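You operate a simulated robot arm through the tools that you are given. There is no shell and no other tool.

Carry out the task below with a simulated robot arm. There is one attempt and no reset: what you move stays moved.

Task
Unload the ruler, then move the red posts out to 10 cm and 90 cm.
Fine: the weight on the pan goes back in the weight tray before a post moves; press ZERO at the end with the pan empty. Leave the other weights.
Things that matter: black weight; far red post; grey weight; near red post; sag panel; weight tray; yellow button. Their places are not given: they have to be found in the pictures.

It is judged by the outcome, as a careful person would: the job done as asked, and still so three seconds after it is handed in. It fails if anything else is knocked over, pushed out of place, dropped, spilled or broken.

Robot
A 7-joint arm with a fingered hand, fixed in place. Base frame: the origin is at the foot of the arm, x ahead of it, y to its left, z up. Units: mm, degrees, N and s.
Its first joint turns from -115.0 to 115.0 degrees. Payload 5 kg.
The tool frame sits at the grasp point between the pads (the TCP): z along the fingers, y along the line on which they close. The tips reach 32 mm beyond it. Largest opening 160 mm; the body of the gripper starts 89 mm behind the TCP. The gripper is a hand of 4 fingers: y runs from the thumb to the fingers, the wrist lies at [0, 0, -267] in the tool frame, and closing takes about 1.5 s.
Orientation is that of the tool frame in the base frame, as a unit quaternion [x, y, z, w]. With the fingers straight down and closing along the base's y, the tool's x points along the base's -x, its y along +y and its z along -z.

Tools
- The arm moves only by the tool servo_tool. Its argument "rows" is one flat list of numbers, 7 for each row, row after row: the finger opening in mm, from 0 to 160, then the shift along the base's x, y, z in mm, then the turn, a rotation vector about the base's x, y, z in degrees. In form: [grip, x, y, z, rx, ry, rz, grip, x, y, z, rx, ry, rz, ...]. A call has 1 to 20 rows; each row is the pose to reach, as a shift and turn from the pose commanded when the call began. Rows are played at 5 a second. More than 50 mm and 8.6 degrees between two rows, or a gripper value outside its range, and nothing of the call is played. A pose out of reach is approached as far as the arm can. The call stops where the force on the tool passes 40 N (or 10 N more than at its start, if that is more) or the arm is blocked; 0.2 s more then pass. The fingers move at their own pace (about 45 mm/s each) and stop on an object; they squeeze with about 25 N. The grip force told is the motor's: it shows also when the fingers shut on nothing. Time passes only in rows, and 0.2 s behind the last, so rows that repeat a pose let the fingers close. The reply holds the time, the measured pose of the TCP, the force on the tool along the base axes, the opening and the grip force, in the units named above and with some noise, with the torque about the TCP (base axes, N m) and any sound that the robot's microphone picked up.
- Cameras (640 x 400 px; columns grow to the right, rows downward): "scene" is fixed at [49.2, 499, 1424.3]; the picture's right is [-0.66, -0.75, 0.00], its down [-0.29, 0.25, -0.92] and it looks along [0.69, -0.61, -0.38] (base axes); focal length 376 px, centre (320, 200). "wrist" rides on the gripper at [80, -4, -114] in the tool frame; the picture's right is [0.05, 1.00, 0.00], its down [-0.82, 0.04, -0.58] and it looks along [-0.58, 0.03, 0.82] (tool axes); focal length 265 px, centre (320, 200).
- capture(camera): a new picture of that camera. It takes no simulated time.
- slide_trunk(by): slides the trunk up (or, below 0, down) by that many mm; the arm rides with it, the base frame stays. It gives what a move gives, with no picture.
- hand_shape(shape): the hand has 4 fingers and takes this shape, open, in about a second: jaw (thumb against the fingers, like two jaws); tri (thumb and two fingers); tip (a fingertip pinch); poke (one finger out to press); point (the index stretched); flat (the hand flat); cup (the hand cupped); fist (a fist). The gripper value then closes the fingers along that shape, each until it touches; the sizes above hold for jaw. It gives what a move gives, with no picture.
- measure_at(camera, pixels): for up to 12 pixels [column, row] of the newest picture of that camera ("zoom" is the newest enlarged one), the place [x, y, z] in the base frame of the surface seen there, good to about 3 mm, but the place of the scene camera against the robot may be out by one fixed shift of up to 18 mm in any direction. It takes no simulated time.
- zoom(camera, box): a new picture of the part [left, top, right, bottom] of that camera's present view, enlarged. It takes no simulated time.
- hand_in(): hands the job in; it is judged then, once.

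Open the gripper and draw the arm clear of the work before you hand the job in, unless the task says otherwise.

The tools are called after ">>>" as a command line: name --argument value ..., lists and objects as JSON in quotes. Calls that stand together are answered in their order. servo_tool: Moves the arm, as the interface text tells. Its arguments: {"type":"object","properties":{"rows":{"type":"array","items":{"type":"number"}}},"required":["rows"]} The other tools are called the same way: slide_trunk (by) slides the trunk up or down; hand_shape (shape) gives the hand a shape; capture (camera) takes a picture; measure_at (camera, pixels) gives the place of the surface under pixels of a picture; zoom (camera, box) takes an enlarged picture of a part of a camera's view; hand_in () hands the job in.

At the start:

```text
time_s: 0.0
tool_pos: [543.6, -334.5, 1189.9]
tool_rot: [0.0, 1.0, 0.0, -0.001]
force: [-0.5, 0.6, 0.2]
wrist_torque: [0.01, 0.01, -0.02]
finger_gap: 159.9
gripper_force: 0.0
shape: jaw
trunk travel left (down, up): [-600.0, 390.0]
```

scene: 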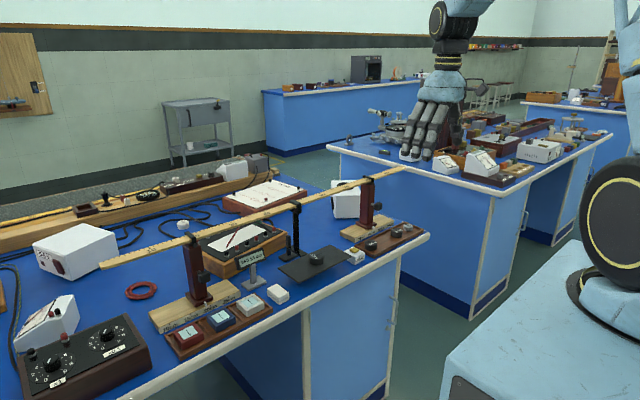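
wrist: 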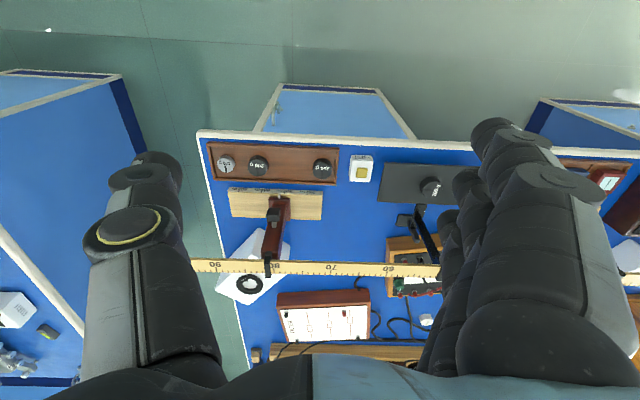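

The scene picture shows a ruler across two red posts (around (195,265) and (367,205)), with a weight tray, a yellow button and a pan. I zoom in to identify the parts.

>>> zoom --camera "scene" --box '[90, 170, 280, 290]'

>>> zoom --camera "scene" --box '[260, 160, 440, 290]'

>>> zoom --camera "scene" --box '[140, 250, 320, 370]'

>>> zoom --camera "wrist" --box '[180, 120, 480, 310]'

```text
3.33 times, centred on (185, 230) of scene
```

zoom: 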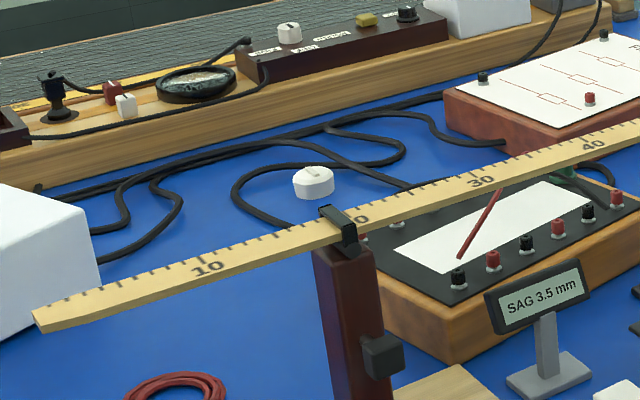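

```text
3.08 times, centred on (350, 225) of scene
```

zoom: 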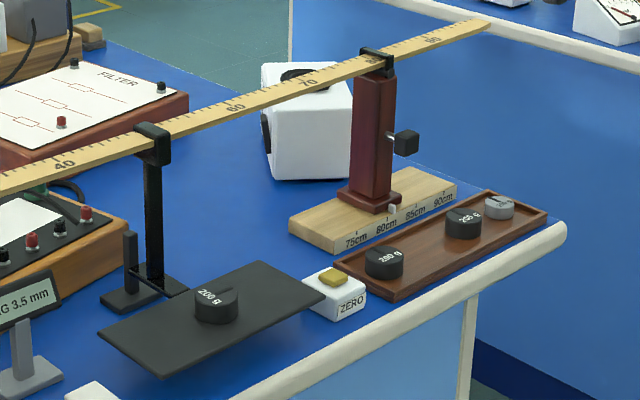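

```text
3.33 times, centred on (230, 310) of scene
```

zoom: 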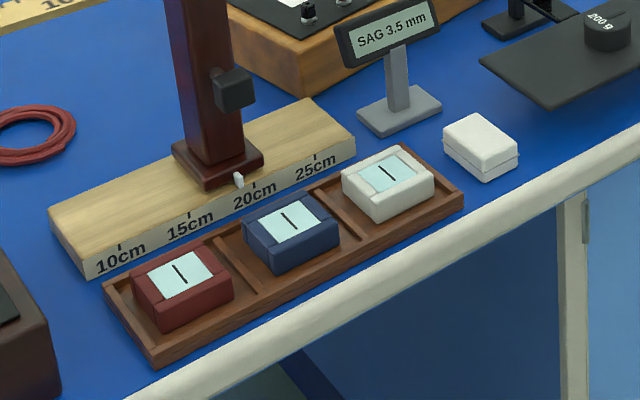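

```text
2.11 times, centred on (330, 215) of wrist
```

zoom: 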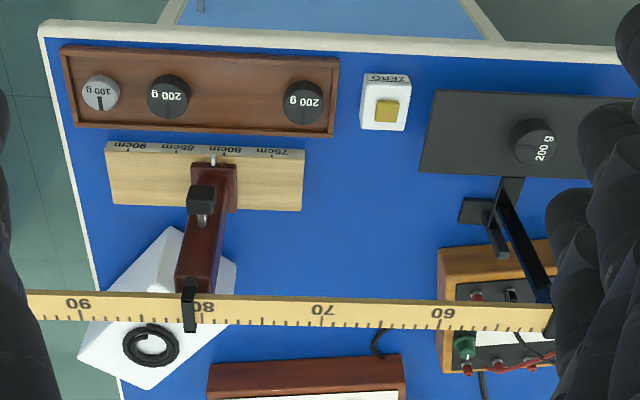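

The parts are visible: hanger with pan and a 200 g weight, tray with 200, 200 and 100 g weights, ZERO box, and two posts on scaled blocks. I measure key points in both camera views.

>>> capture --camera "wrist"

>>> measure_at --camera "wrist" --pixels '[[226, 163], [259, 165], [323, 168], [361, 173], [432, 187], [400, 185], [268, 262], [273, 218], [281, 202], [235, 205], [316, 208], [195, 265]]'

>>> measure_at --camera "scene" --pixels '[[316, 257], [371, 245], [394, 233], [403, 228], [355, 254], [367, 180], [378, 200], [187, 238], [204, 277], [198, 300], [253, 258], [296, 205]]'

```text
taken
```

wrist: 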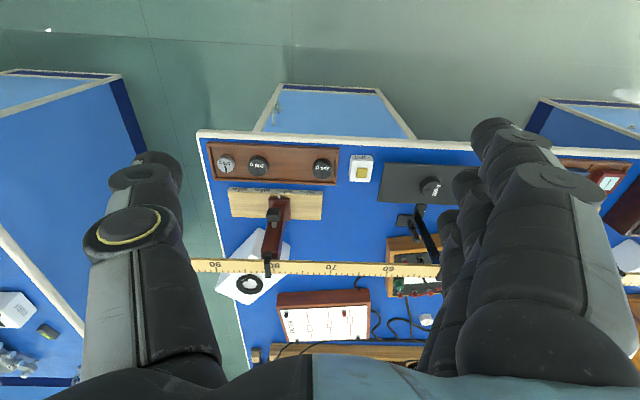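

```text
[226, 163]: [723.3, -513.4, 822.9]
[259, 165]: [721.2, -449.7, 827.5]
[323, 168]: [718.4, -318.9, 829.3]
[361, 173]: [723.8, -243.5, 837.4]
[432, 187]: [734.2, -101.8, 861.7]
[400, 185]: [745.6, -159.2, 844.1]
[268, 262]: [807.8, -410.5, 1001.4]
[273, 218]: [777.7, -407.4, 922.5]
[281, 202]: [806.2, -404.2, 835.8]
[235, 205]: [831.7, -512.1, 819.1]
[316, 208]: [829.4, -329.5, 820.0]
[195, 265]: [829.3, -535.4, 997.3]
```

```text
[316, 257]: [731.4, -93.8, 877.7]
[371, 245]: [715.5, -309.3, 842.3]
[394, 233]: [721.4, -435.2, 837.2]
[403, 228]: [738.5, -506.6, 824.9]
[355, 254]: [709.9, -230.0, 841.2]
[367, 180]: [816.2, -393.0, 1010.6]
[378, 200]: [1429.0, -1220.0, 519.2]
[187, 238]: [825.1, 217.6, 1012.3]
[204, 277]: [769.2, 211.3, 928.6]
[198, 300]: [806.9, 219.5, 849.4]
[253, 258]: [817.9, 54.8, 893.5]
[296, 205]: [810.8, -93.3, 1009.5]
```

Wrist readings put the pan weight near (734,-102,862), tray weights near x≈720, and the far post near (806,-404). I move the open hand to a standoff short of the pan for a closer look.

>>> servo_tool --rows '[160, 9, 23, -19, 0, 0, 0, 160, 18, 46, -38, 0, 0, 0, 160, 28, 70, -57, 0, 0, 0, 160, 37, 93, -76, 0, 0, 0, 160, 46, 116, -95, 0, 0, 0, 160, 55, 139, -114, 0, 0, 0, 160, 64, 162, -133, 0, 0, 0, 160, 74, 186, -152, 0, 0, 0, 160, 83, 209, -171, 0, 0, 0, 160, 92, 232, -190, 0, 0, 0]'

>>> capture --camera "wrist"

>>> capture --camera "scene"

```text
time_s: 2.2
tool_pos: [636.8, -101.6, 999.7]
tool_rot: [0.0, 1.0, -0.001, 0.0]
force: [-0.1, -0.4, 1.0]
wrist_torque: [-0.02, 0.0, 0.03]
finger_gap: 159.8
gripper_force: 0.0
shape: jaw
trunk travel left (down, up): [-600.0, 390.0]
```

```text
taken
```

wrist: 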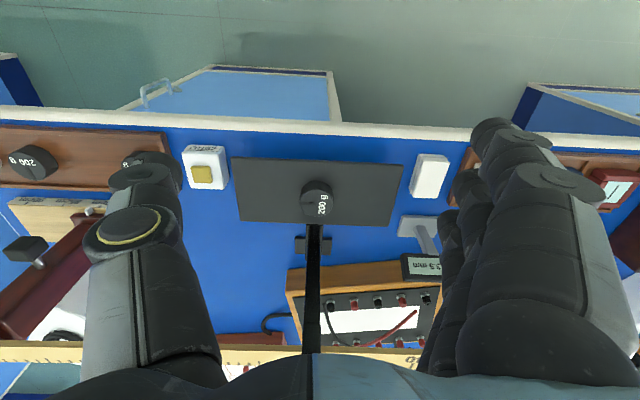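

```text
taken
```

scene: 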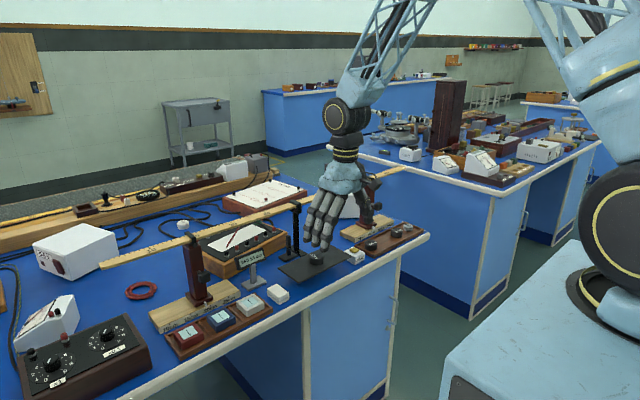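

The pan weight now sits at wrist pixel (316,200), ahead of the fingers. I zoom on it and measure its top and edges, the pan and the rod.

>>> zoom --camera "wrist" --box '[220, 130, 460, 280]'

>>> measure_at --camera "wrist" --pixels '[[316, 190], [304, 195], [331, 195], [318, 184], [316, 206], [318, 218], [250, 190], [390, 190], [236, 160], [402, 166], [243, 218], [388, 224]]'

>>> measure_at --camera "wrist" --pixels '[[201, 175], [190, 165], [314, 240], [313, 300], [300, 244], [432, 165], [425, 268], [300, 280]]'

```text
2.67 times, centred on (340, 205) of wrist
```

zoom: 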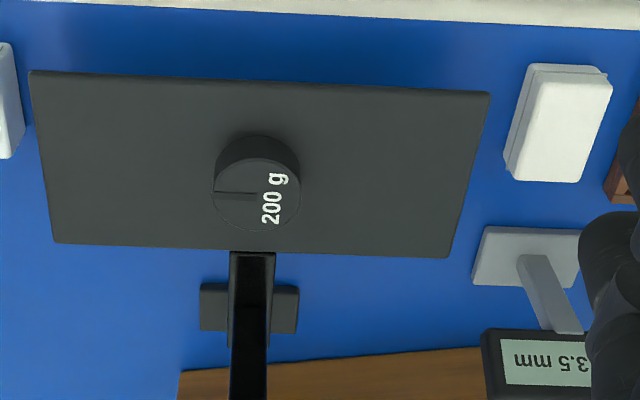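

```text
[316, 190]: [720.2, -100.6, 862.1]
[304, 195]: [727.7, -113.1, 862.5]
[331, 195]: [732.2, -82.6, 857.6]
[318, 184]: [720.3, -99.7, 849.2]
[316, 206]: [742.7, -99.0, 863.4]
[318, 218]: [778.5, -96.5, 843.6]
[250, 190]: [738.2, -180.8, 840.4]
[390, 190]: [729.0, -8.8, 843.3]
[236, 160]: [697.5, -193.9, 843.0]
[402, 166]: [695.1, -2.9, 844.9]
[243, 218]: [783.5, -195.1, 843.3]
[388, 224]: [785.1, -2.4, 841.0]
```

```text
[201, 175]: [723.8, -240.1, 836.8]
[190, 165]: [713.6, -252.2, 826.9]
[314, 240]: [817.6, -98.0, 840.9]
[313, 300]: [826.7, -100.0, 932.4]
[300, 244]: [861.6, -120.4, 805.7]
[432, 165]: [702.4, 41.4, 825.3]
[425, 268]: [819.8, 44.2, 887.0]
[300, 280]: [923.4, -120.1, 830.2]
```

The weight is about 32 mm wide, centred near (735,-98), with its top at z≈863 and the pan at z≈843. Here in free air I partly close the hand to see where the fingertips go.

>>> servo_tool --rows '[50, 0, 0, 0, 0, 0, 0, 50, 0, 0, 0, 0, 0, 0, 50, 0, 0, 0, 0, 0, 0, 50, 0, 0, 0, 0, 0, 0, 50, 0, 0, 0, 0, 0, 0, 50, 0, 0, 0, 0, 0, 0, 50, 0, 0, 0, 0, 0, 0, 50, 0, 0, 0, 0, 0, 0]'

>>> capture --camera "wrist"

>>> zoom --camera "scene" --box '[270, 130, 420, 280]'

```text
time_s: 4.0
tool_pos: [636.5, -102.1, 1000.6]
tool_rot: [0.0, 1.0, -0.001, -0.001]
force: [-0.3, -0.8, 0.4]
wrist_torque: [0.03, 0.02, -0.02]
finger_gap: 50.5
gripper_force: 0.0
shape: jaw
trunk travel left (down, up): [-600.0, 390.0]
```

```text
taken
```

wrist: 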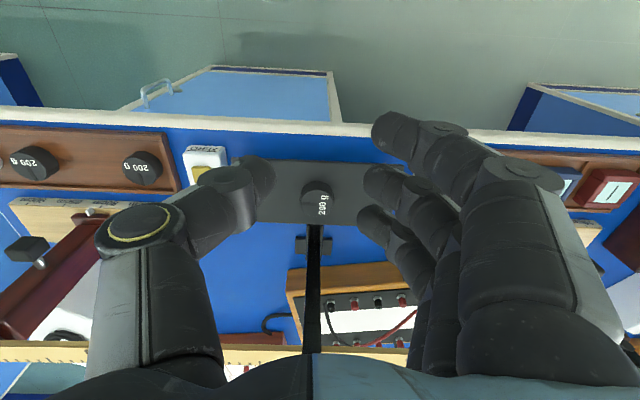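

```text
2.67 times, centred on (345, 205) of scene
```

zoom: 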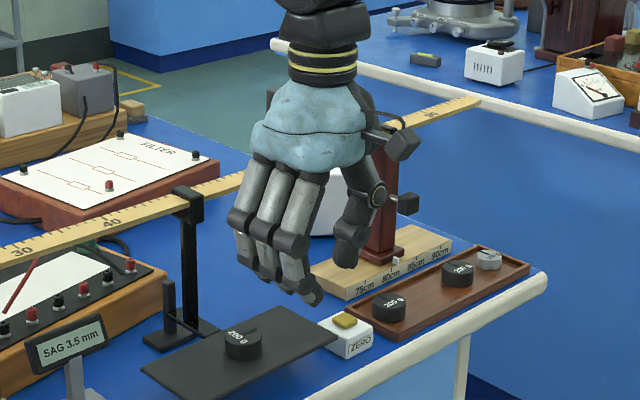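

The fingertips are at wrist pixels (262,185) for the thumb and (390,130), (370,185), (365,215) for the fingers. I measure them to learn the hand's width along x and how deep the tips reach.

>>> measure_at --camera "wrist" --pixels '[[268, 180], [250, 172], [262, 200], [378, 130], [398, 118], [412, 140], [370, 180], [385, 170], [363, 215], [380, 207], [440, 260], [545, 180]]'

>>> measure_at --camera "scene" --pixels '[[343, 201], [331, 197], [325, 190], [350, 190], [333, 165], [318, 257]]'

```text
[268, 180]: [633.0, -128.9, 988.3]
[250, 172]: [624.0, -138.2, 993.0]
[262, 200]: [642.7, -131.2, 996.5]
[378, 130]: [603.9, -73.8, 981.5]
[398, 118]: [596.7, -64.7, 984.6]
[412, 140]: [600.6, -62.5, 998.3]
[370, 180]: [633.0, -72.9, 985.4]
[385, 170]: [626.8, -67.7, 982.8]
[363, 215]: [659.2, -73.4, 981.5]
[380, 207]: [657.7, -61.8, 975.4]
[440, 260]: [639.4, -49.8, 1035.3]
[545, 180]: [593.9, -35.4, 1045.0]
```

```text
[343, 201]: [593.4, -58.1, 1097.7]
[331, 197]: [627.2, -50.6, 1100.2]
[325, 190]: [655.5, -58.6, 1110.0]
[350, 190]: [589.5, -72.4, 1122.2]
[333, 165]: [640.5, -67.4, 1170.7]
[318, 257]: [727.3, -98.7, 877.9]
```

The finger line spans about ±40 mm in x around the TCP, and the inner faces match the reported gap. Next I open the hand and slide along y to look at the tray and the far post from the same standoff.

>>> servo_tool --rows '[160, 0, -30, 0, 0, 0, 0, 160, 0, -65, 0, 0, 0, 0, 160, 0, -100, 0, 0, 0, 0, 160, 0, -135, 0, 0, 0, 0, 160, 0, -170, 0, 0, 0, 0, 160, 0, -205, 0, 0, 0, 0, 160, 0, -240, 0, 0, 0, 0, 160, 0, -270, 0, 0, 0, 0, 160, 0, -282, 0, 0, 0, 0]'

>>> capture --camera "wrist"

>>> zoom --camera "wrist" --box '[190, 130, 450, 290]'

```text
time_s: 6.0
tool_pos: [635.8, -384.4, 999.6]
tool_rot: [0.0, 1.0, 0.0, 0.0]
force: [0.4, 1.2, 0.4]
wrist_torque: [0.01, -0.01, 0.05]
finger_gap: 159.8
gripper_force: 0.0
shape: jaw
trunk travel left (down, up): [-600.0, 390.0]
```

```text
taken
```

wrist: 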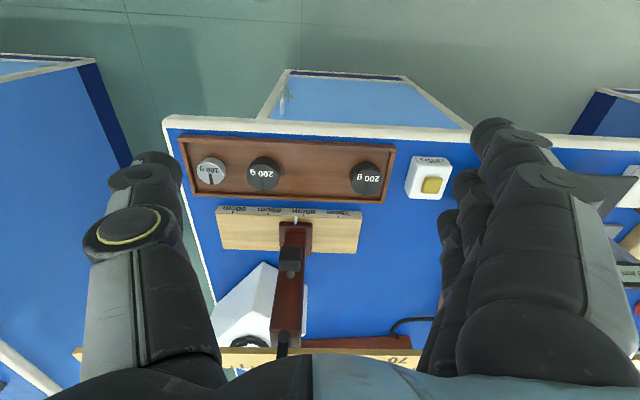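

```text
2.46 times, centred on (320, 210) of wrist
```

zoom: 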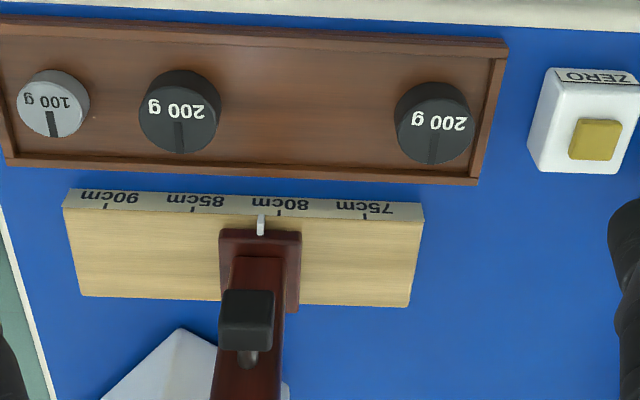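

The tray, ZERO box and far post are clear; the post's white pointer is at zoom (261,224) against ticks at 75, 80, 85 and 90 cm. I measure ticks, pointer, tray edges, weights and the free slot.

>>> zoom --camera "wrist" --box '[205, 195, 375, 300]'

>>> measure_at --camera "zoom" --pixels '[[105, 60], [234, 65], [363, 70], [490, 78], [337, 85], [337, 75], [60, 80], [330, 130], [395, 130], [285, 150], [320, 250], [590, 210]]'

>>> measure_at --camera "wrist" --pixels '[[212, 170], [263, 172], [367, 178], [314, 170], [314, 148], [314, 142], [314, 193], [314, 198], [388, 170], [394, 165], [188, 160], [432, 186]]'

```text
3.76 times, centred on (290, 248) of wrist
```

zoom: 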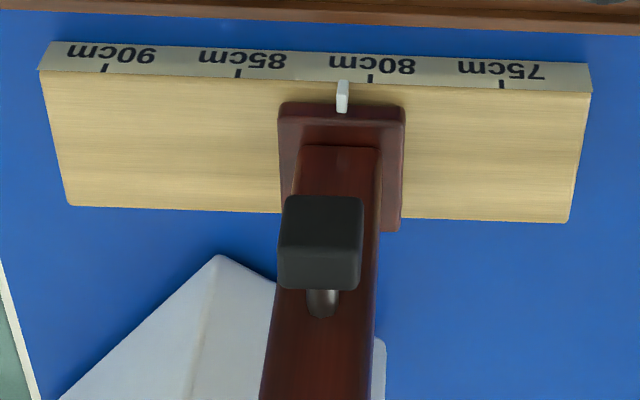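

```text
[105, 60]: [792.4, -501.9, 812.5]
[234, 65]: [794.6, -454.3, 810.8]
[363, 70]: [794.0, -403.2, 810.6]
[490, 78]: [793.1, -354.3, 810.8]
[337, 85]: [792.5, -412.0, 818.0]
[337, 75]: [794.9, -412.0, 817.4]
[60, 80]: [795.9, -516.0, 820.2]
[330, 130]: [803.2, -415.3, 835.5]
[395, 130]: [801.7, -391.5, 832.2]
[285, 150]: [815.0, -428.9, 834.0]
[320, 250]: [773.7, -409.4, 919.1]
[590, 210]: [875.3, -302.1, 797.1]
```

```text
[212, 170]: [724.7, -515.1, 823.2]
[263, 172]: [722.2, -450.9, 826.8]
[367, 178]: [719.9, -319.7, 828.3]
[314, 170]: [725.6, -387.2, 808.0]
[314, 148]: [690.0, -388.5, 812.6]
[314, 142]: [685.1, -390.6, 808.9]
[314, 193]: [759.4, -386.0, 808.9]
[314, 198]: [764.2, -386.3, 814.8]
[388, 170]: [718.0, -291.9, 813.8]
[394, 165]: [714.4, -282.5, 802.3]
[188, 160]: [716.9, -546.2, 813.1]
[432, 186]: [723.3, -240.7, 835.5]
```

The far pointer reads about 81 cm (y≈-410, 90 cm tick at y≈-502), the tray interior is about 65 mm wide with its floor at z≈808, and the free slot is around (722,-385). The three-finger jaw may overlap the tray rims, so I try the "tip" shape in free air.

>>> hand_shape --shape "tip"

>>> servo_tool --rows '[40, 0, 0, 0, 0, 0, 0, 40, 0, 0, 0, 0, 0, 0, 40, 0, 0, 0, 0, 0, 0, 40, 0, 0, 0, 0, 0, 0, 40, 0, 0, 0, 0, 0, 0, 40, 0, 0, 0, 0, 0, 0, 40, 0, 0, 0, 0, 0, 0]'

>>> capture --camera "wrist"

>>> zoom --camera "scene" --box '[330, 110, 470, 250]'

```text
time_s: 6.9
tool_pos: [635.0, -385.6, 1001.3]
tool_rot: [0.001, 1.0, 0.0, 0.0]
force: [-0.1, -0.3, -0.5]
wrist_torque: [-0.03, 0.01, 0.0]
finger_gap: 159.8
gripper_force: 0.0
shape: tip
trunk travel left (down, up): [-600.0, 390.0]
```

```text
time_s: 8.5
tool_pos: [635.7, -386.0, 1000.6]
tool_rot: [-0.001, 1.0, 0.0, 0.0]
force: [0.2, -0.8, 1.3]
wrist_torque: [0.05, -0.03, 0.0]
finger_gap: 40.6
gripper_force: 0.1
shape: tip
trunk travel left (down, up): [-600.0, 390.0]
```

```text
taken
```

wrist: 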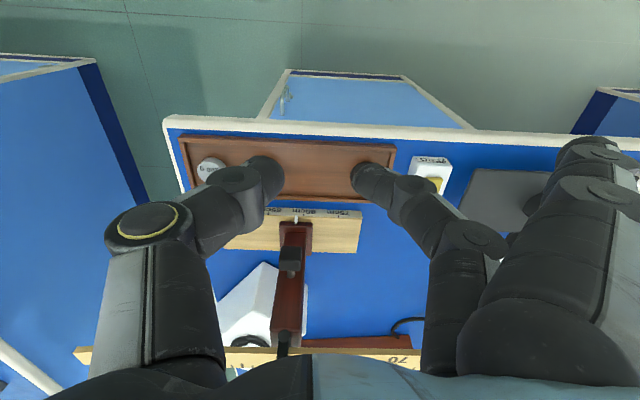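

```text
2.86 times, centred on (400, 180) of scene
```

zoom: 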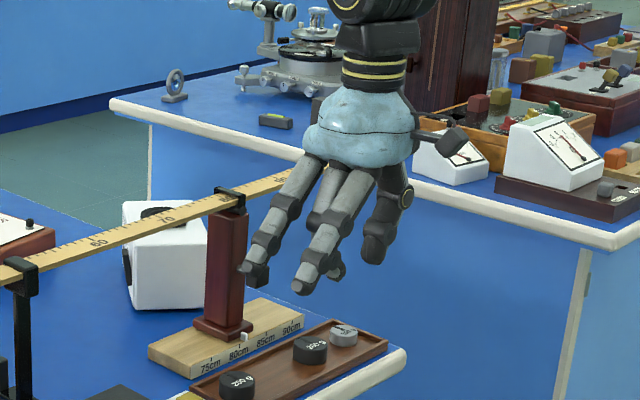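

In tip shape the thumb and middle finger pinch while the other two fingers stay out straight. I measure those fingertips to see how low they hang.

>>> measure_at --camera "scene" --pixels '[[384, 208], [386, 203], [396, 211], [398, 206], [407, 204], [412, 200], [365, 184]]'

>>> measure_at --camera "wrist" --pixels '[[275, 178], [262, 165], [265, 190], [360, 182], [372, 172], [380, 190], [590, 150], [575, 145], [610, 165]]'

```text
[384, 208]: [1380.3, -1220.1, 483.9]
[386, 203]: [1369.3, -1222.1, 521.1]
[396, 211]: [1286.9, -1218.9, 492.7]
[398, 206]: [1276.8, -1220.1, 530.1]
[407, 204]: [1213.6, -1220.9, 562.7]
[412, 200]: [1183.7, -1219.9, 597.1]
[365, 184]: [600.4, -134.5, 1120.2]
```

```text
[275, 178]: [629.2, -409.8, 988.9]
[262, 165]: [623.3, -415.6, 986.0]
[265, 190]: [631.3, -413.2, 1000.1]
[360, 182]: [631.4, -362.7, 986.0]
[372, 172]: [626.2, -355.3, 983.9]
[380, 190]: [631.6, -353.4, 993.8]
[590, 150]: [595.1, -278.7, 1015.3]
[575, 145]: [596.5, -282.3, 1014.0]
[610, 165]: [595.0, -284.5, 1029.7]
```

The scene reading used an older full frame, so I re-measure the fingertips on the newest zoom picture.

>>> measure_at --camera "zoom" --pixels '[[255, 282], [258, 265], [303, 290], [308, 275], [338, 272], [372, 258], [378, 240], [450, 140]]'

```text
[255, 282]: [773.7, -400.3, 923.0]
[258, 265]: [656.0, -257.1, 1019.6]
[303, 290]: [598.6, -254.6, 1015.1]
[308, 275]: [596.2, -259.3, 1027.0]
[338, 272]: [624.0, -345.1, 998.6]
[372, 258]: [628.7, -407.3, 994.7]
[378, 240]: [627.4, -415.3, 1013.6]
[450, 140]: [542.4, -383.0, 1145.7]
```

With the scene bias removed, the two idle fingertips hang at about TCP height and 100 mm to the +y side, clear of everything at tray height, so tip shape works for the weight. I check the ruler's front edge and the post faces before moving.

>>> measure_at --camera "wrist" --pixels '[[240, 350], [240, 356], [350, 350], [350, 356], [350, 360], [410, 352], [283, 350], [292, 310], [278, 310], [304, 310], [290, 262], [264, 268]]'

>>> servo_tool --rows '[80, 0, 36, 0, 0, 0, 0, 80, 0, 72, 0, 0, 0, 0, 80, 0, 108, 0, 0, 0, 0, 80, 0, 144, 0, 0, 0, 0, 80, 0, 180, 0, 0, 0, 0, 80, 0, 216, 0, 0, 0, 0, 80, 0, 252, 0, 0, 0, 0, 80, 0, 288, 0, 0, 0, 0, 80, 0, 288, 0, 0, 0, 0]'

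>>> capture --camera "wrist"

```text
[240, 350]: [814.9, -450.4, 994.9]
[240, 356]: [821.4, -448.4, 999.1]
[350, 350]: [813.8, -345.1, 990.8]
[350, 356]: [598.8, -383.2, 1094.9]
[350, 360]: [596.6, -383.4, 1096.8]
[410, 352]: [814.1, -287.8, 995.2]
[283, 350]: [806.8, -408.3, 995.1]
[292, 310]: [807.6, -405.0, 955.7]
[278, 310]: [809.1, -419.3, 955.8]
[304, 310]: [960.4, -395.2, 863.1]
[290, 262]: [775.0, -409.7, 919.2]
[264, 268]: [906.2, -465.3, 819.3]
```

```text
time_s: 10.5
tool_pos: [633.7, -96.3, 999.8]
tool_rot: [0.001, 1.0, 0.0, 0.001]
force: [0.7, -0.3, -0.2]
wrist_torque: [0.02, 0.03, 0.0]
finger_gap: 79.6
gripper_force: 0.1
shape: tip
trunk travel left (down, up): [-600.0, 390.0]
```

```text
taken
```

wrist: 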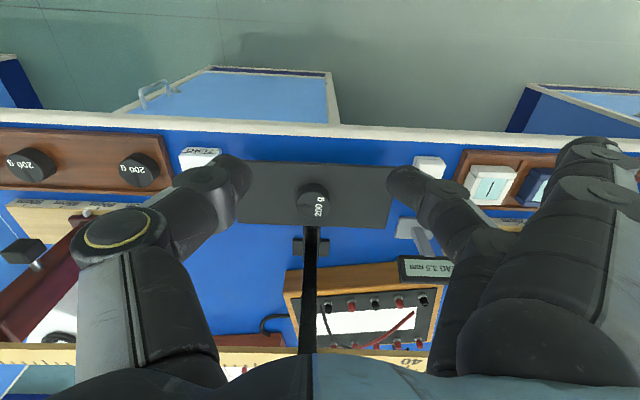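

The hand is back at the pan, with the weight at wrist pixel (313,203). I re-measure its edges before moving over it.

>>> zoom --camera "wrist" --box '[270, 165, 360, 225]'

>>> measure_at --camera "zoom" --pixels '[[200, 215], [395, 235], [298, 170], [298, 290], [298, 330], [298, 240], [215, 190], [400, 215], [298, 130], [285, 370]]'

```text
6.67 times, centred on (315, 195) of wrist
```

zoom: 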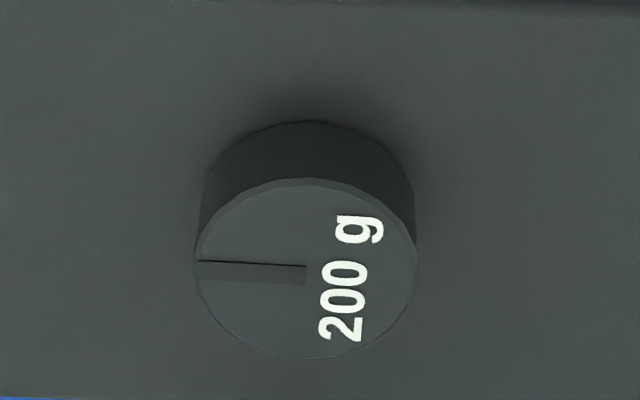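

```text
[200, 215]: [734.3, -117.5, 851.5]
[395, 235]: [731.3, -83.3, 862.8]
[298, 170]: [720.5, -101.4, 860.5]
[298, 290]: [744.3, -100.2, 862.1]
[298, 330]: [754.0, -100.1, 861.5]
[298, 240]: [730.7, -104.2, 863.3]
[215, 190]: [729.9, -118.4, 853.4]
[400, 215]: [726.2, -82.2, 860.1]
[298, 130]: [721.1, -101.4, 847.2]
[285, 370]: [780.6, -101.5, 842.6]
```

The weight's top is about 39 mm across, centred at (740,-99.5). I move above it with the fingers 80 mm open, tips still clear of its top.

>>> servo_tool --rows '[80, 25, 0, 0, 0, 0, 0, 80, 52, -1, -10, 0, 0, 0, 80, 78, -2, -25, 0, 0, 0, 80, 104.4, -3, -45, 0, 0, 0, 80, 104.4, -3, -65, 0, 0, 0, 80, 104.4, -3, -70, 0, 0, 0]'

>>> capture --camera "wrist"

>>> zoom --camera "scene" --box '[230, 150, 390, 290]'

```text
time_s: 11.9
tool_pos: [739.8, -99.0, 929.3]
tool_rot: [0.0, 1.0, 0.0, 0.0]
force: [-0.5, -0.9, -0.5]
wrist_torque: [0.02, 0.02, -0.01]
finger_gap: 79.3
gripper_force: 0.1
shape: tip
trunk travel left (down, up): [-600.0, 390.0]
```

```text
taken
```

wrist: 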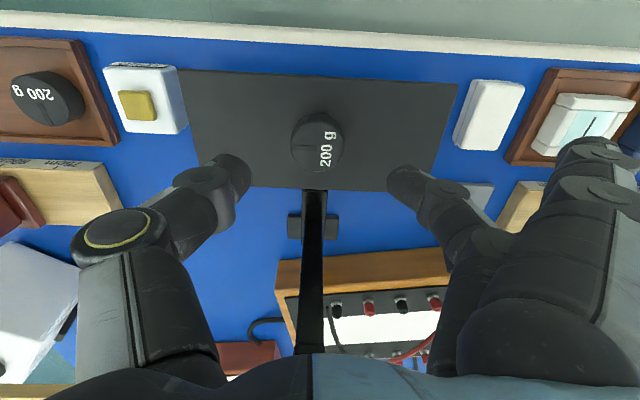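

```text
2.86 times, centred on (310, 220) of scene
```

zoom: 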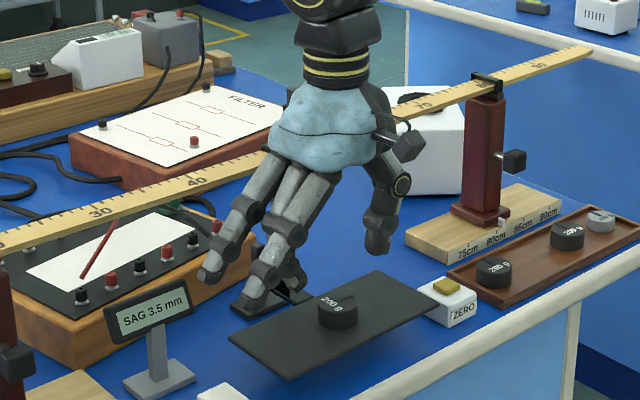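

The hand is lined up above the weight and clear of the rod and panel. I descend in small steps to TCP z≈886 and check the tip clearance over the pan.

>>> servo_tool --rows '[70, 0, 0, -12, 0, 0, 0, 70, 0, 0, -24, 0, 0, 0, 70, 0, 0, -34, 0, 0, 0, 70, 0, 0, -44, 0, 0, 0]'

>>> capture --camera "wrist"

>>> zoom --camera "scene" --box '[260, 210, 380, 290]'

```text
time_s: 12.9
tool_pos: [740.0, -99.4, 886.0]
tool_rot: [0.0, 1.0, 0.001, -0.001]
force: [-0.7, 0.4, -0.4]
wrist_torque: [0.01, -0.01, -0.01]
finger_gap: 70.9
gripper_force: 0.1
shape: tip
trunk travel left (down, up): [-600.0, 390.0]
```

```text
taken
```

wrist: 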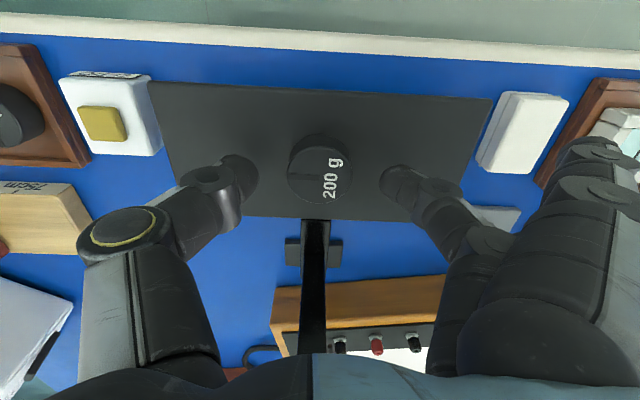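

```text
5.00 times, centred on (320, 250) of scene
```

zoom: 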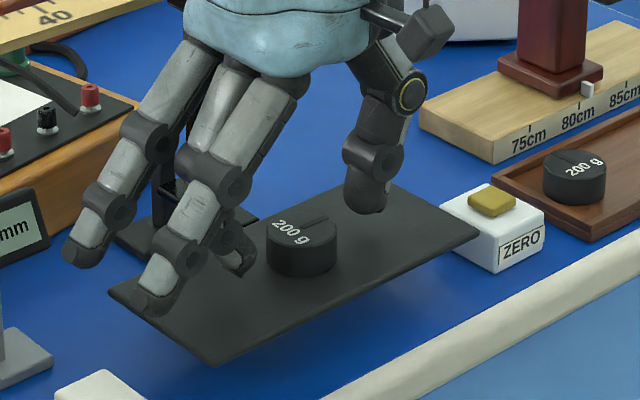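

The thumb tip at zoom (370,210) and the middle fingertip at (238,272) hover over the pan beside the weight. I measure their heights against the pan.

>>> measure_at --camera "zoom" --pixels '[[370, 209], [365, 200], [238, 273], [245, 262], [300, 235], [305, 222], [330, 285], [400, 225], [270, 300]]'

>>> measure_at --camera "wrist" --pixels '[[253, 185], [240, 160], [385, 190], [392, 170], [291, 175], [350, 180], [318, 150], [318, 205], [270, 120]]'

```text
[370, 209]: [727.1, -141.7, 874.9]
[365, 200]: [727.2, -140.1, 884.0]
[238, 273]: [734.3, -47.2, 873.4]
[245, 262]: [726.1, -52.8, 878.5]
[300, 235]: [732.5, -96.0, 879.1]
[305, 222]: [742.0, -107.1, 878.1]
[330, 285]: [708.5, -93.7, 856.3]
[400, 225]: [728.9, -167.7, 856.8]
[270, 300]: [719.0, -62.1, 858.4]
```

```text
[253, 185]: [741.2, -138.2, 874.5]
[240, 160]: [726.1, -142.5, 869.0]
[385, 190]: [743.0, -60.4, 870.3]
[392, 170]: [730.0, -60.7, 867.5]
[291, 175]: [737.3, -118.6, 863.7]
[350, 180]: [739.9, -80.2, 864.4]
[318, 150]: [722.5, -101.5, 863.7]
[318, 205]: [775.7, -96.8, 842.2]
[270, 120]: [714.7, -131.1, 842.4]
```

Pan reads 857 and the tips about 874 in the scene frame, so they are still about 16 mm above the pan. I lower 8 mm, close to 50 mm and check again.

>>> servo_tool --rows '[60, 0, 0, -4, 0, 0, 0, 50, 0, 0, -8, 0, 0, 0, 50, 0, 0, -8, 0, 0, 0, 50, 0, 0, -8, 0, 0, 0]'

>>> capture --camera "wrist"

>>> zoom --camera "scene" --box '[280, 225, 360, 280]'

```text
time_s: 13.9
tool_pos: [739.8, -97.7, 878.9]
tool_rot: [0.0, 1.0, 0.0, 0.0]
force: [-0.3, 0.1, 0.3]
wrist_torque: [-0.03, 0.03, 0.0]
finger_gap: 50.6
gripper_force: 0.0
shape: tip
trunk travel left (down, up): [-600.0, 390.0]
```

```text
taken
```

wrist: 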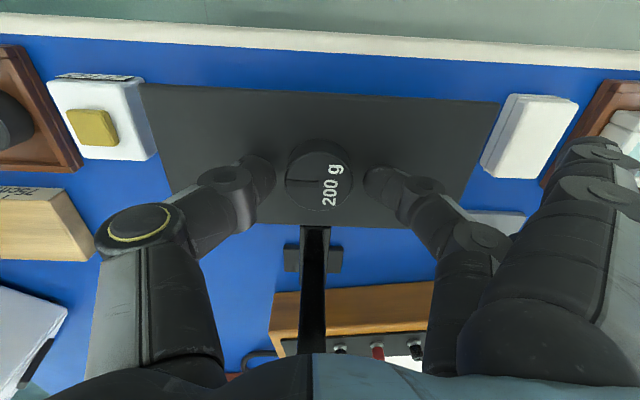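

```text
7.27 times, centred on (320, 252) of scene
```

zoom: 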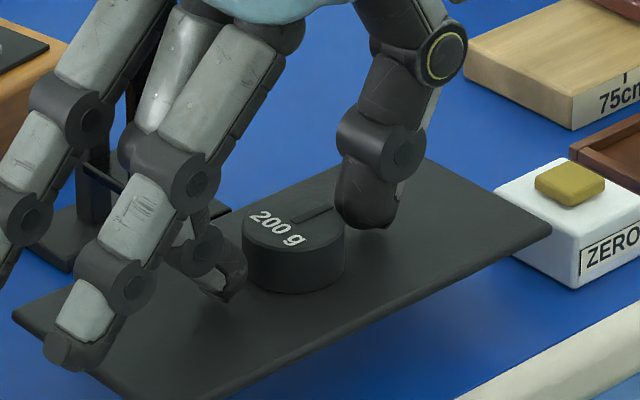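

Both pinch tips now straddle the weight at zoom (370,222) and (225,295), and an idle finger at (70,360) is near the pan's corner. I measure their heights.

>>> measure_at --camera "zoom" --pixels '[[370, 224], [375, 210], [226, 298], [232, 285], [70, 362], [85, 345], [260, 340], [430, 230], [270, 232], [295, 285], [180, 330], [10, 270]]'

>>> measure_at --camera "wrist" --pixels '[[270, 190], [255, 165], [370, 190], [372, 175], [287, 180], [352, 180], [318, 155]]'

```text
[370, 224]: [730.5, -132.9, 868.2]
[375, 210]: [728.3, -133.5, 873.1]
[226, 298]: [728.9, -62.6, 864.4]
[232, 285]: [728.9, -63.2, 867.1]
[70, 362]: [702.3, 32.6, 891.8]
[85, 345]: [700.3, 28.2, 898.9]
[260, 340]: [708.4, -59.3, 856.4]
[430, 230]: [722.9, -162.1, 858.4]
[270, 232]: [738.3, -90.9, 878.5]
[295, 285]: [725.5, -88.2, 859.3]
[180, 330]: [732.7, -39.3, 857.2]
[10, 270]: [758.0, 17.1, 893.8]
```

```text
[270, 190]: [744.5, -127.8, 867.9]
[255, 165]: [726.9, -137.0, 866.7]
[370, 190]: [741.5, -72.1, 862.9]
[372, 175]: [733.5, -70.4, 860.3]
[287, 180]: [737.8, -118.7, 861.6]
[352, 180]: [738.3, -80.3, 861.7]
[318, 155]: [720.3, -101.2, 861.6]
```

The tips are 7–10 mm above the pan and centred on the weight. I lower 2 mm and close on it, then hold.

>>> servo_tool --rows '[48, 0, 0, -2, 0, 0, 0, 30, 0, 0, -2, 0, 0, 0, 25, 0, 0, -2, 0, 0, 0, 25, 0, 0, -2, 0, 0, 0, 25, 0, 0, -2, 0, 0, 0, 25, 0, 0, -2, 0, 0, 0, 25, 0, 0, -2, 0, 0, 0]'

>>> capture --camera "wrist"

>>> zoom --camera "scene" --box '[280, 225, 360, 280]'

```text
time_s: 15.5
tool_pos: [738.9, -99.2, 876.7]
tool_rot: [0.0, 1.0, 0.0, 0.0]
force: [-0.6, -1.4, -0.2]
wrist_torque: [-0.06, 0.01, 0.01]
finger_gap: 33.8
gripper_force: 25.5
shape: tip
trunk travel left (down, up): [-600.0, 390.0]
```

```text
taken
```

wrist: 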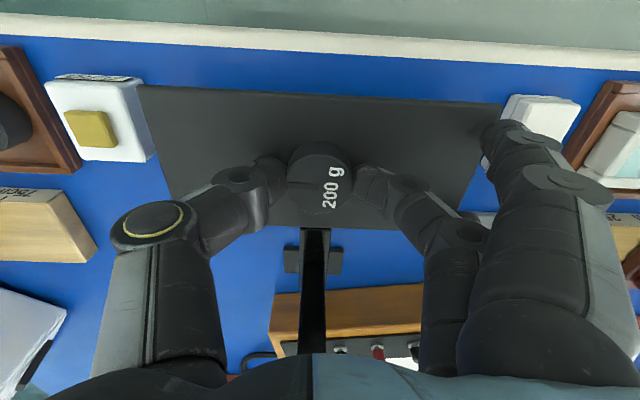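

```text
7.27 times, centred on (320, 252) of scene
```

zoom: 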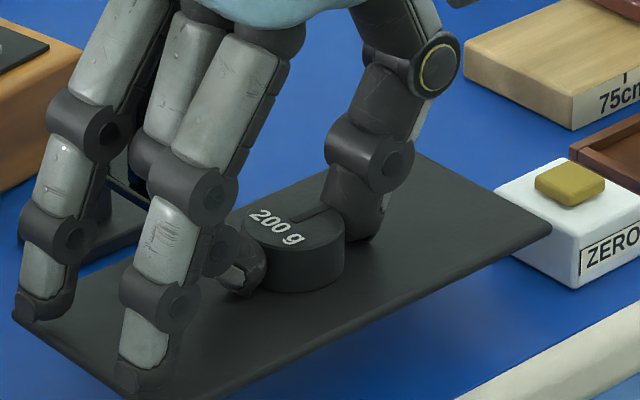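

The weight is held (gap 33.8 mm, 25.5 N) and the idle fingers are above the pan. I lift straight up slowly.

>>> servo_tool --rows '[25, 0, 0, 4, 0, 0, 0, 25, 0, 0, 10, 0, 0, 0, 25, 0, 0, 18, 0, 0, 0, 25, 0, 0, 28, 0, 0, 0, 25, 0, 0, 40, 0, 0, 0, 25, 0, 0, 54, 0, 0, 0]'

>>> capture --camera "wrist"

>>> zoom --camera "scene" --box '[220, 180, 380, 290]'

```text
time_s: 16.9
tool_pos: [740.2, -99.0, 930.2]
tool_rot: [-0.001, 1.0, -0.001, 0.0]
force: [-0.1, 0.1, -2.3]
wrist_torque: [-0.03, 0.0, 0.01]
finger_gap: 33.5
gripper_force: 25.2
shape: tip
trunk travel left (down, up): [-600.0, 390.0]
```

```text
taken
```

wrist: 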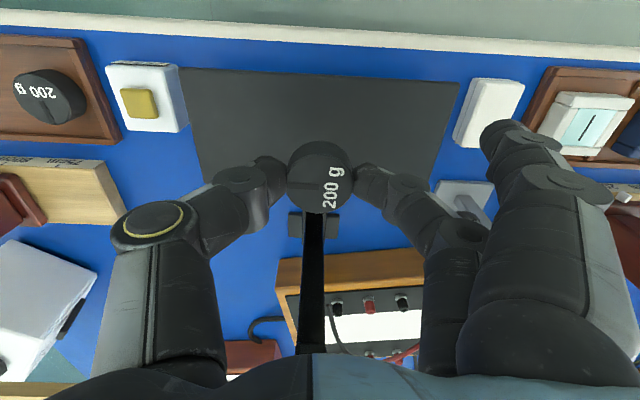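

```text
3.64 times, centred on (300, 235) of scene
```

zoom: 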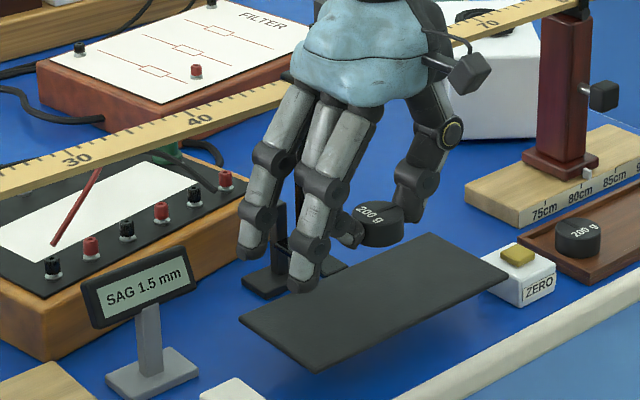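

SAG now reads 1.5 mm and the weight hangs level in the pinch. I measure the idle fingertips relative to the held weight so they clear the neighbouring tray weights.

>>> measure_at --camera "zoom" --pixels '[[302, 288], [302, 278], [250, 258], [255, 248], [352, 243], [408, 218], [380, 243], [375, 212], [420, 280]]'

>>> measure_at --camera "wrist" --pixels '[[490, 130], [505, 125], [500, 145], [320, 165], [320, 150], [290, 178], [352, 178], [320, 205]]'

```text
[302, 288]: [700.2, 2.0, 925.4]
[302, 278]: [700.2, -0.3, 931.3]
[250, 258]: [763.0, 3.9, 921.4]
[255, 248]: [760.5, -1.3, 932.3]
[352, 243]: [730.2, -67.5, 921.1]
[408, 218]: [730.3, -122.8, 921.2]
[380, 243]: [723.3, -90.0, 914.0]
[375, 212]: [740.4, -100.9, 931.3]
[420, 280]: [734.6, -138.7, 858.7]
```

```text
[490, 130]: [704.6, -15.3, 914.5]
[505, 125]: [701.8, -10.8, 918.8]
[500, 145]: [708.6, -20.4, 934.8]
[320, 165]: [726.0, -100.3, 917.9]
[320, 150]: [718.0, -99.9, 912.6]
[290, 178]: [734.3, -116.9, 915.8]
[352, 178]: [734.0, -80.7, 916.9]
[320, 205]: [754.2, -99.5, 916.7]
```

The held weight's bottom is about 33.5 mm below the TCP and the idle tips about 22 mm below it, which clears the tray rim and the ZERO box. I raise and carry the weight over the free slot at a safe height.

>>> servo_tool --rows '[25, 0, 0, 20, 0, 0, 0, 25, -2, -20, 40, 0, 0, 0, 25, -4, -55, 50, 0, 0, 0, 25, -6, -95, 50, 0, 0, 0, 25, -8, -135, 50, 0, 0, 0, 25, -10, -175, 50, 0, 0, 0, 25, -12, -215, 50, 0, 0, 0, 25, -14, -250, 50, 0, 0, 0, 25, -15, -275, 50, 0, 0, 0, 25, -15, -286, 50, 0, 0, 0, 25, -15, -286, 50, 0, 0, 0]'

>>> capture --camera "wrist"

>>> capture --camera "scene"

```text
time_s: 19.3
tool_pos: [724.7, -385.4, 980.8]
tool_rot: [0.0, 1.0, 0.0, 0.0]
force: [0.1, 0.8, -1.7]
wrist_torque: [-0.02, 0.0, 0.02]
finger_gap: 33.8
gripper_force: 25.4
shape: tip
trunk travel left (down, up): [-600.0, 390.0]
```

```text
taken
```

wrist: 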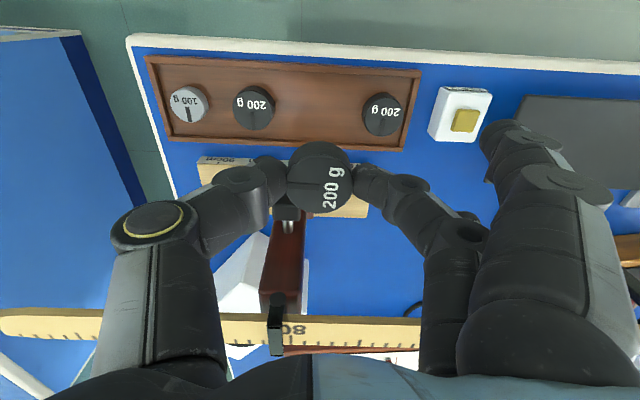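

```text
taken
```

scene: 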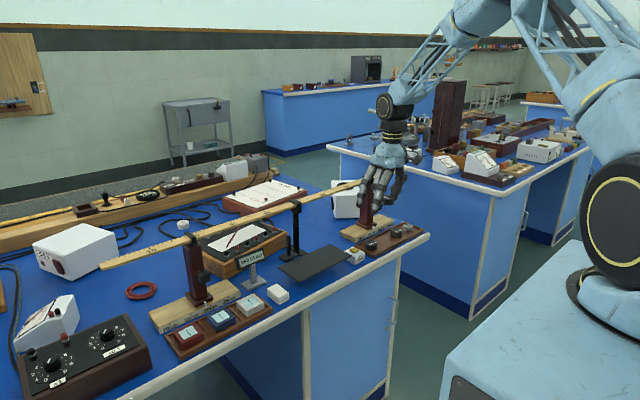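

The weight is over the tray with the ruler end near wrist (300,330). I measure the neighbouring weights, the rims and the post knob at (287,212) before descending.

>>> zoom --camera "wrist" --box '[140, 40, 420, 215]'

>>> measure_at --camera "wrist" --pixels '[[234, 107], [273, 110], [253, 108], [363, 114], [402, 118], [382, 115], [318, 105], [318, 70], [318, 140], [287, 212], [275, 212], [299, 213]]'

```text
2.29 times, centred on (280, 128) of wrist
```

zoom: 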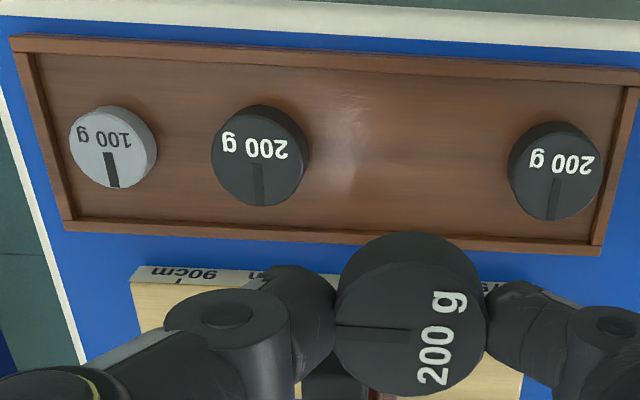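

```text
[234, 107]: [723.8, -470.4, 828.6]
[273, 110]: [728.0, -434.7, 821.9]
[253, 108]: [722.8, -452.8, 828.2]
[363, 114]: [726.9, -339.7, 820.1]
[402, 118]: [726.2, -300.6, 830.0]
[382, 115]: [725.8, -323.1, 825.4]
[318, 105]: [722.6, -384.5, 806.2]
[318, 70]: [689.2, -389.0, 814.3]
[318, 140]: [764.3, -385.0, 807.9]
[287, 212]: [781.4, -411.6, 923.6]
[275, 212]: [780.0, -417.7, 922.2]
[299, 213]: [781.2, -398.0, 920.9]
```

The slot midpoint is y≈-386 and the neighbours' edges are at -433 and -340. I descend in steps to about 3 mm above the expected contact (TCP z≈843), then look.

>>> servo_tool --rows '[25, 2, -0.5, -25, 0, 0, 0, 25, 2, -0.5, -50, 0, 0, 0, 25, 2, -0.5, -75, 0, 0, 0, 25, 2, -0.5, -95, 0, 0, 0, 25, 2, -0.5, -110, 0, 0, 0, 25, 2, -0.5, -120, 0, 0, 0, 25, 2, -0.5, -128, 0, 0, 0, 25, 2, -0.5, -133, 0, 0, 0, 25, 2, -0.5, -136.5, 0, 0, 0]'

>>> capture --camera "wrist"

>>> zoom --camera "scene" --box '[330, 190, 440, 270]'

```text
time_s: 21.3
tool_pos: [729.0, -387.1, 844.1]
tool_rot: [0.001, 1.0, 0.0, 0.001]
force: [0.9, -1.6, 1.2]
wrist_torque: [0.11, -0.02, -0.02]
finger_gap: 33.8
gripper_force: 24.9
shape: tip
trunk travel left (down, up): [-600.0, 390.0]
```

```text
taken
```

wrist: 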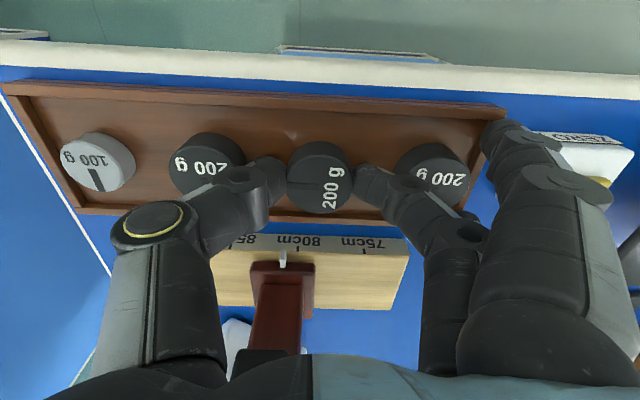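

```text
5.00 times, centred on (385, 230) of scene
```

zoom: 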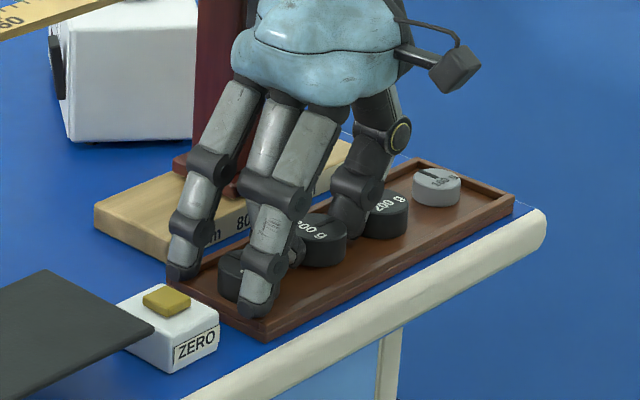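

Force went from about -2 N to +1.2 N with a torque of 0.11 N·m about x, which suggests an idle fingertip is lightly touching the tray's end rim. I measure the tips, rim, weight and floor.

>>> measure_at --camera "zoom" --pixels '[[252, 314], [255, 305], [181, 276], [185, 268], [268, 328], [190, 292], [318, 262], [320, 232], [400, 245], [300, 285], [180, 320], [438, 180]]'

>>> measure_at --camera "wrist" --pixels '[[490, 125], [505, 115], [498, 140], [485, 175], [500, 105], [318, 160], [318, 180], [320, 130], [300, 125], [205, 150], [430, 160], [320, 110]]'

```text
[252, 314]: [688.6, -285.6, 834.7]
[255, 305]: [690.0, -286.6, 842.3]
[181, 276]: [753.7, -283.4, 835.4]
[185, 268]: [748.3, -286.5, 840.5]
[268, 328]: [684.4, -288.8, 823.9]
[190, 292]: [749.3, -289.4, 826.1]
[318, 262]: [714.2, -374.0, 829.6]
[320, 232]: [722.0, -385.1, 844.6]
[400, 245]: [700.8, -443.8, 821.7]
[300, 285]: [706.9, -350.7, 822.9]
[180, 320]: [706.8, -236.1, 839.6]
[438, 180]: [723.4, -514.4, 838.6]
```

```text
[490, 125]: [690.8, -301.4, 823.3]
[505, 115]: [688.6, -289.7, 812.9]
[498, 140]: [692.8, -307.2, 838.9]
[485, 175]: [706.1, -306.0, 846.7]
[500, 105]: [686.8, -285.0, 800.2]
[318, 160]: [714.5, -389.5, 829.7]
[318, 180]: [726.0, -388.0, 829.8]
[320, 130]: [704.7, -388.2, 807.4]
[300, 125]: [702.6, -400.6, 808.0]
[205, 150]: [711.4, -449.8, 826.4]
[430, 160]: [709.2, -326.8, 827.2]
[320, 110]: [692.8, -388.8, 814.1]
```

The weight's top is at 829.7 against about 828 for its neighbours, so it is about 2 mm off the floor. I hold still to get a second force reading before lowering.

>>> servo_tool --rows '[25, 0, 0, 0, 0, 0, 0]'

```text
time_s: 21.7
tool_pos: [728.7, -387.1, 844.0]
tool_rot: [0.001, 1.0, 0.0, 0.001]
force: [-0.3, -2.2, 2.6]
wrist_torque: [0.2, -0.01, -0.02]
finger_gap: 34.0
gripper_force: 25.1
shape: tip
trunk travel left (down, up): [-600.0, 390.0]
```

A steady 4–5 N upward and 0.2 N·m shows a light contact on the +y side, either an idle finger on the rim or the middle finger's joint on the neighbour. I zoom in on both sides to see which.

>>> zoom --camera "wrist" --box '[340, 90, 560, 240]'

>>> zoom --camera "scene" --box '[350, 225, 400, 262]'

>>> measure_at --camera "wrist" --pixels '[[408, 182], [395, 175], [385, 180], [420, 200], [375, 178], [240, 178], [255, 168], [265, 170], [270, 180], [440, 178], [405, 165], [230, 165]]'

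```text
2.67 times, centred on (450, 165) of wrist
```

zoom: 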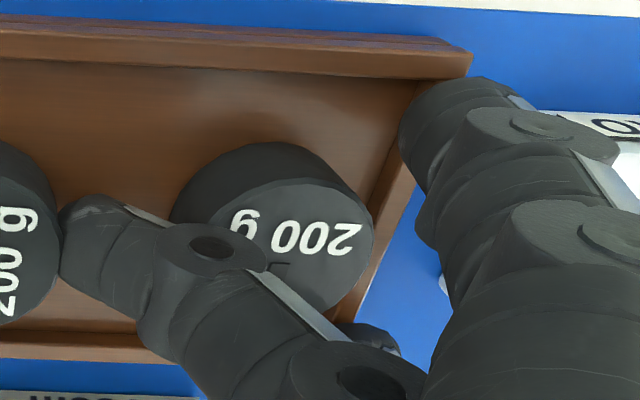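

```text
10.81 times, centred on (375, 244) of scene
```

zoom: 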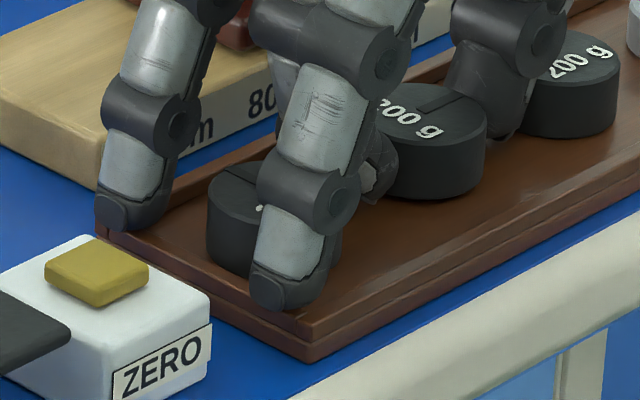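

```text
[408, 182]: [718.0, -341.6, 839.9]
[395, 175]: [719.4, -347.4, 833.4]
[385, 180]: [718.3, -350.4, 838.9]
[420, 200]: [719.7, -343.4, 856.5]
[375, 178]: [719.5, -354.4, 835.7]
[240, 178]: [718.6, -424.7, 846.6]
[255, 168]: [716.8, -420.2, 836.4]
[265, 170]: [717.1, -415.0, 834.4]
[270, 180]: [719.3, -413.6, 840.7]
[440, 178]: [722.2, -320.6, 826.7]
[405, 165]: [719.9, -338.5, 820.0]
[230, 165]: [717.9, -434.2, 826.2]
```

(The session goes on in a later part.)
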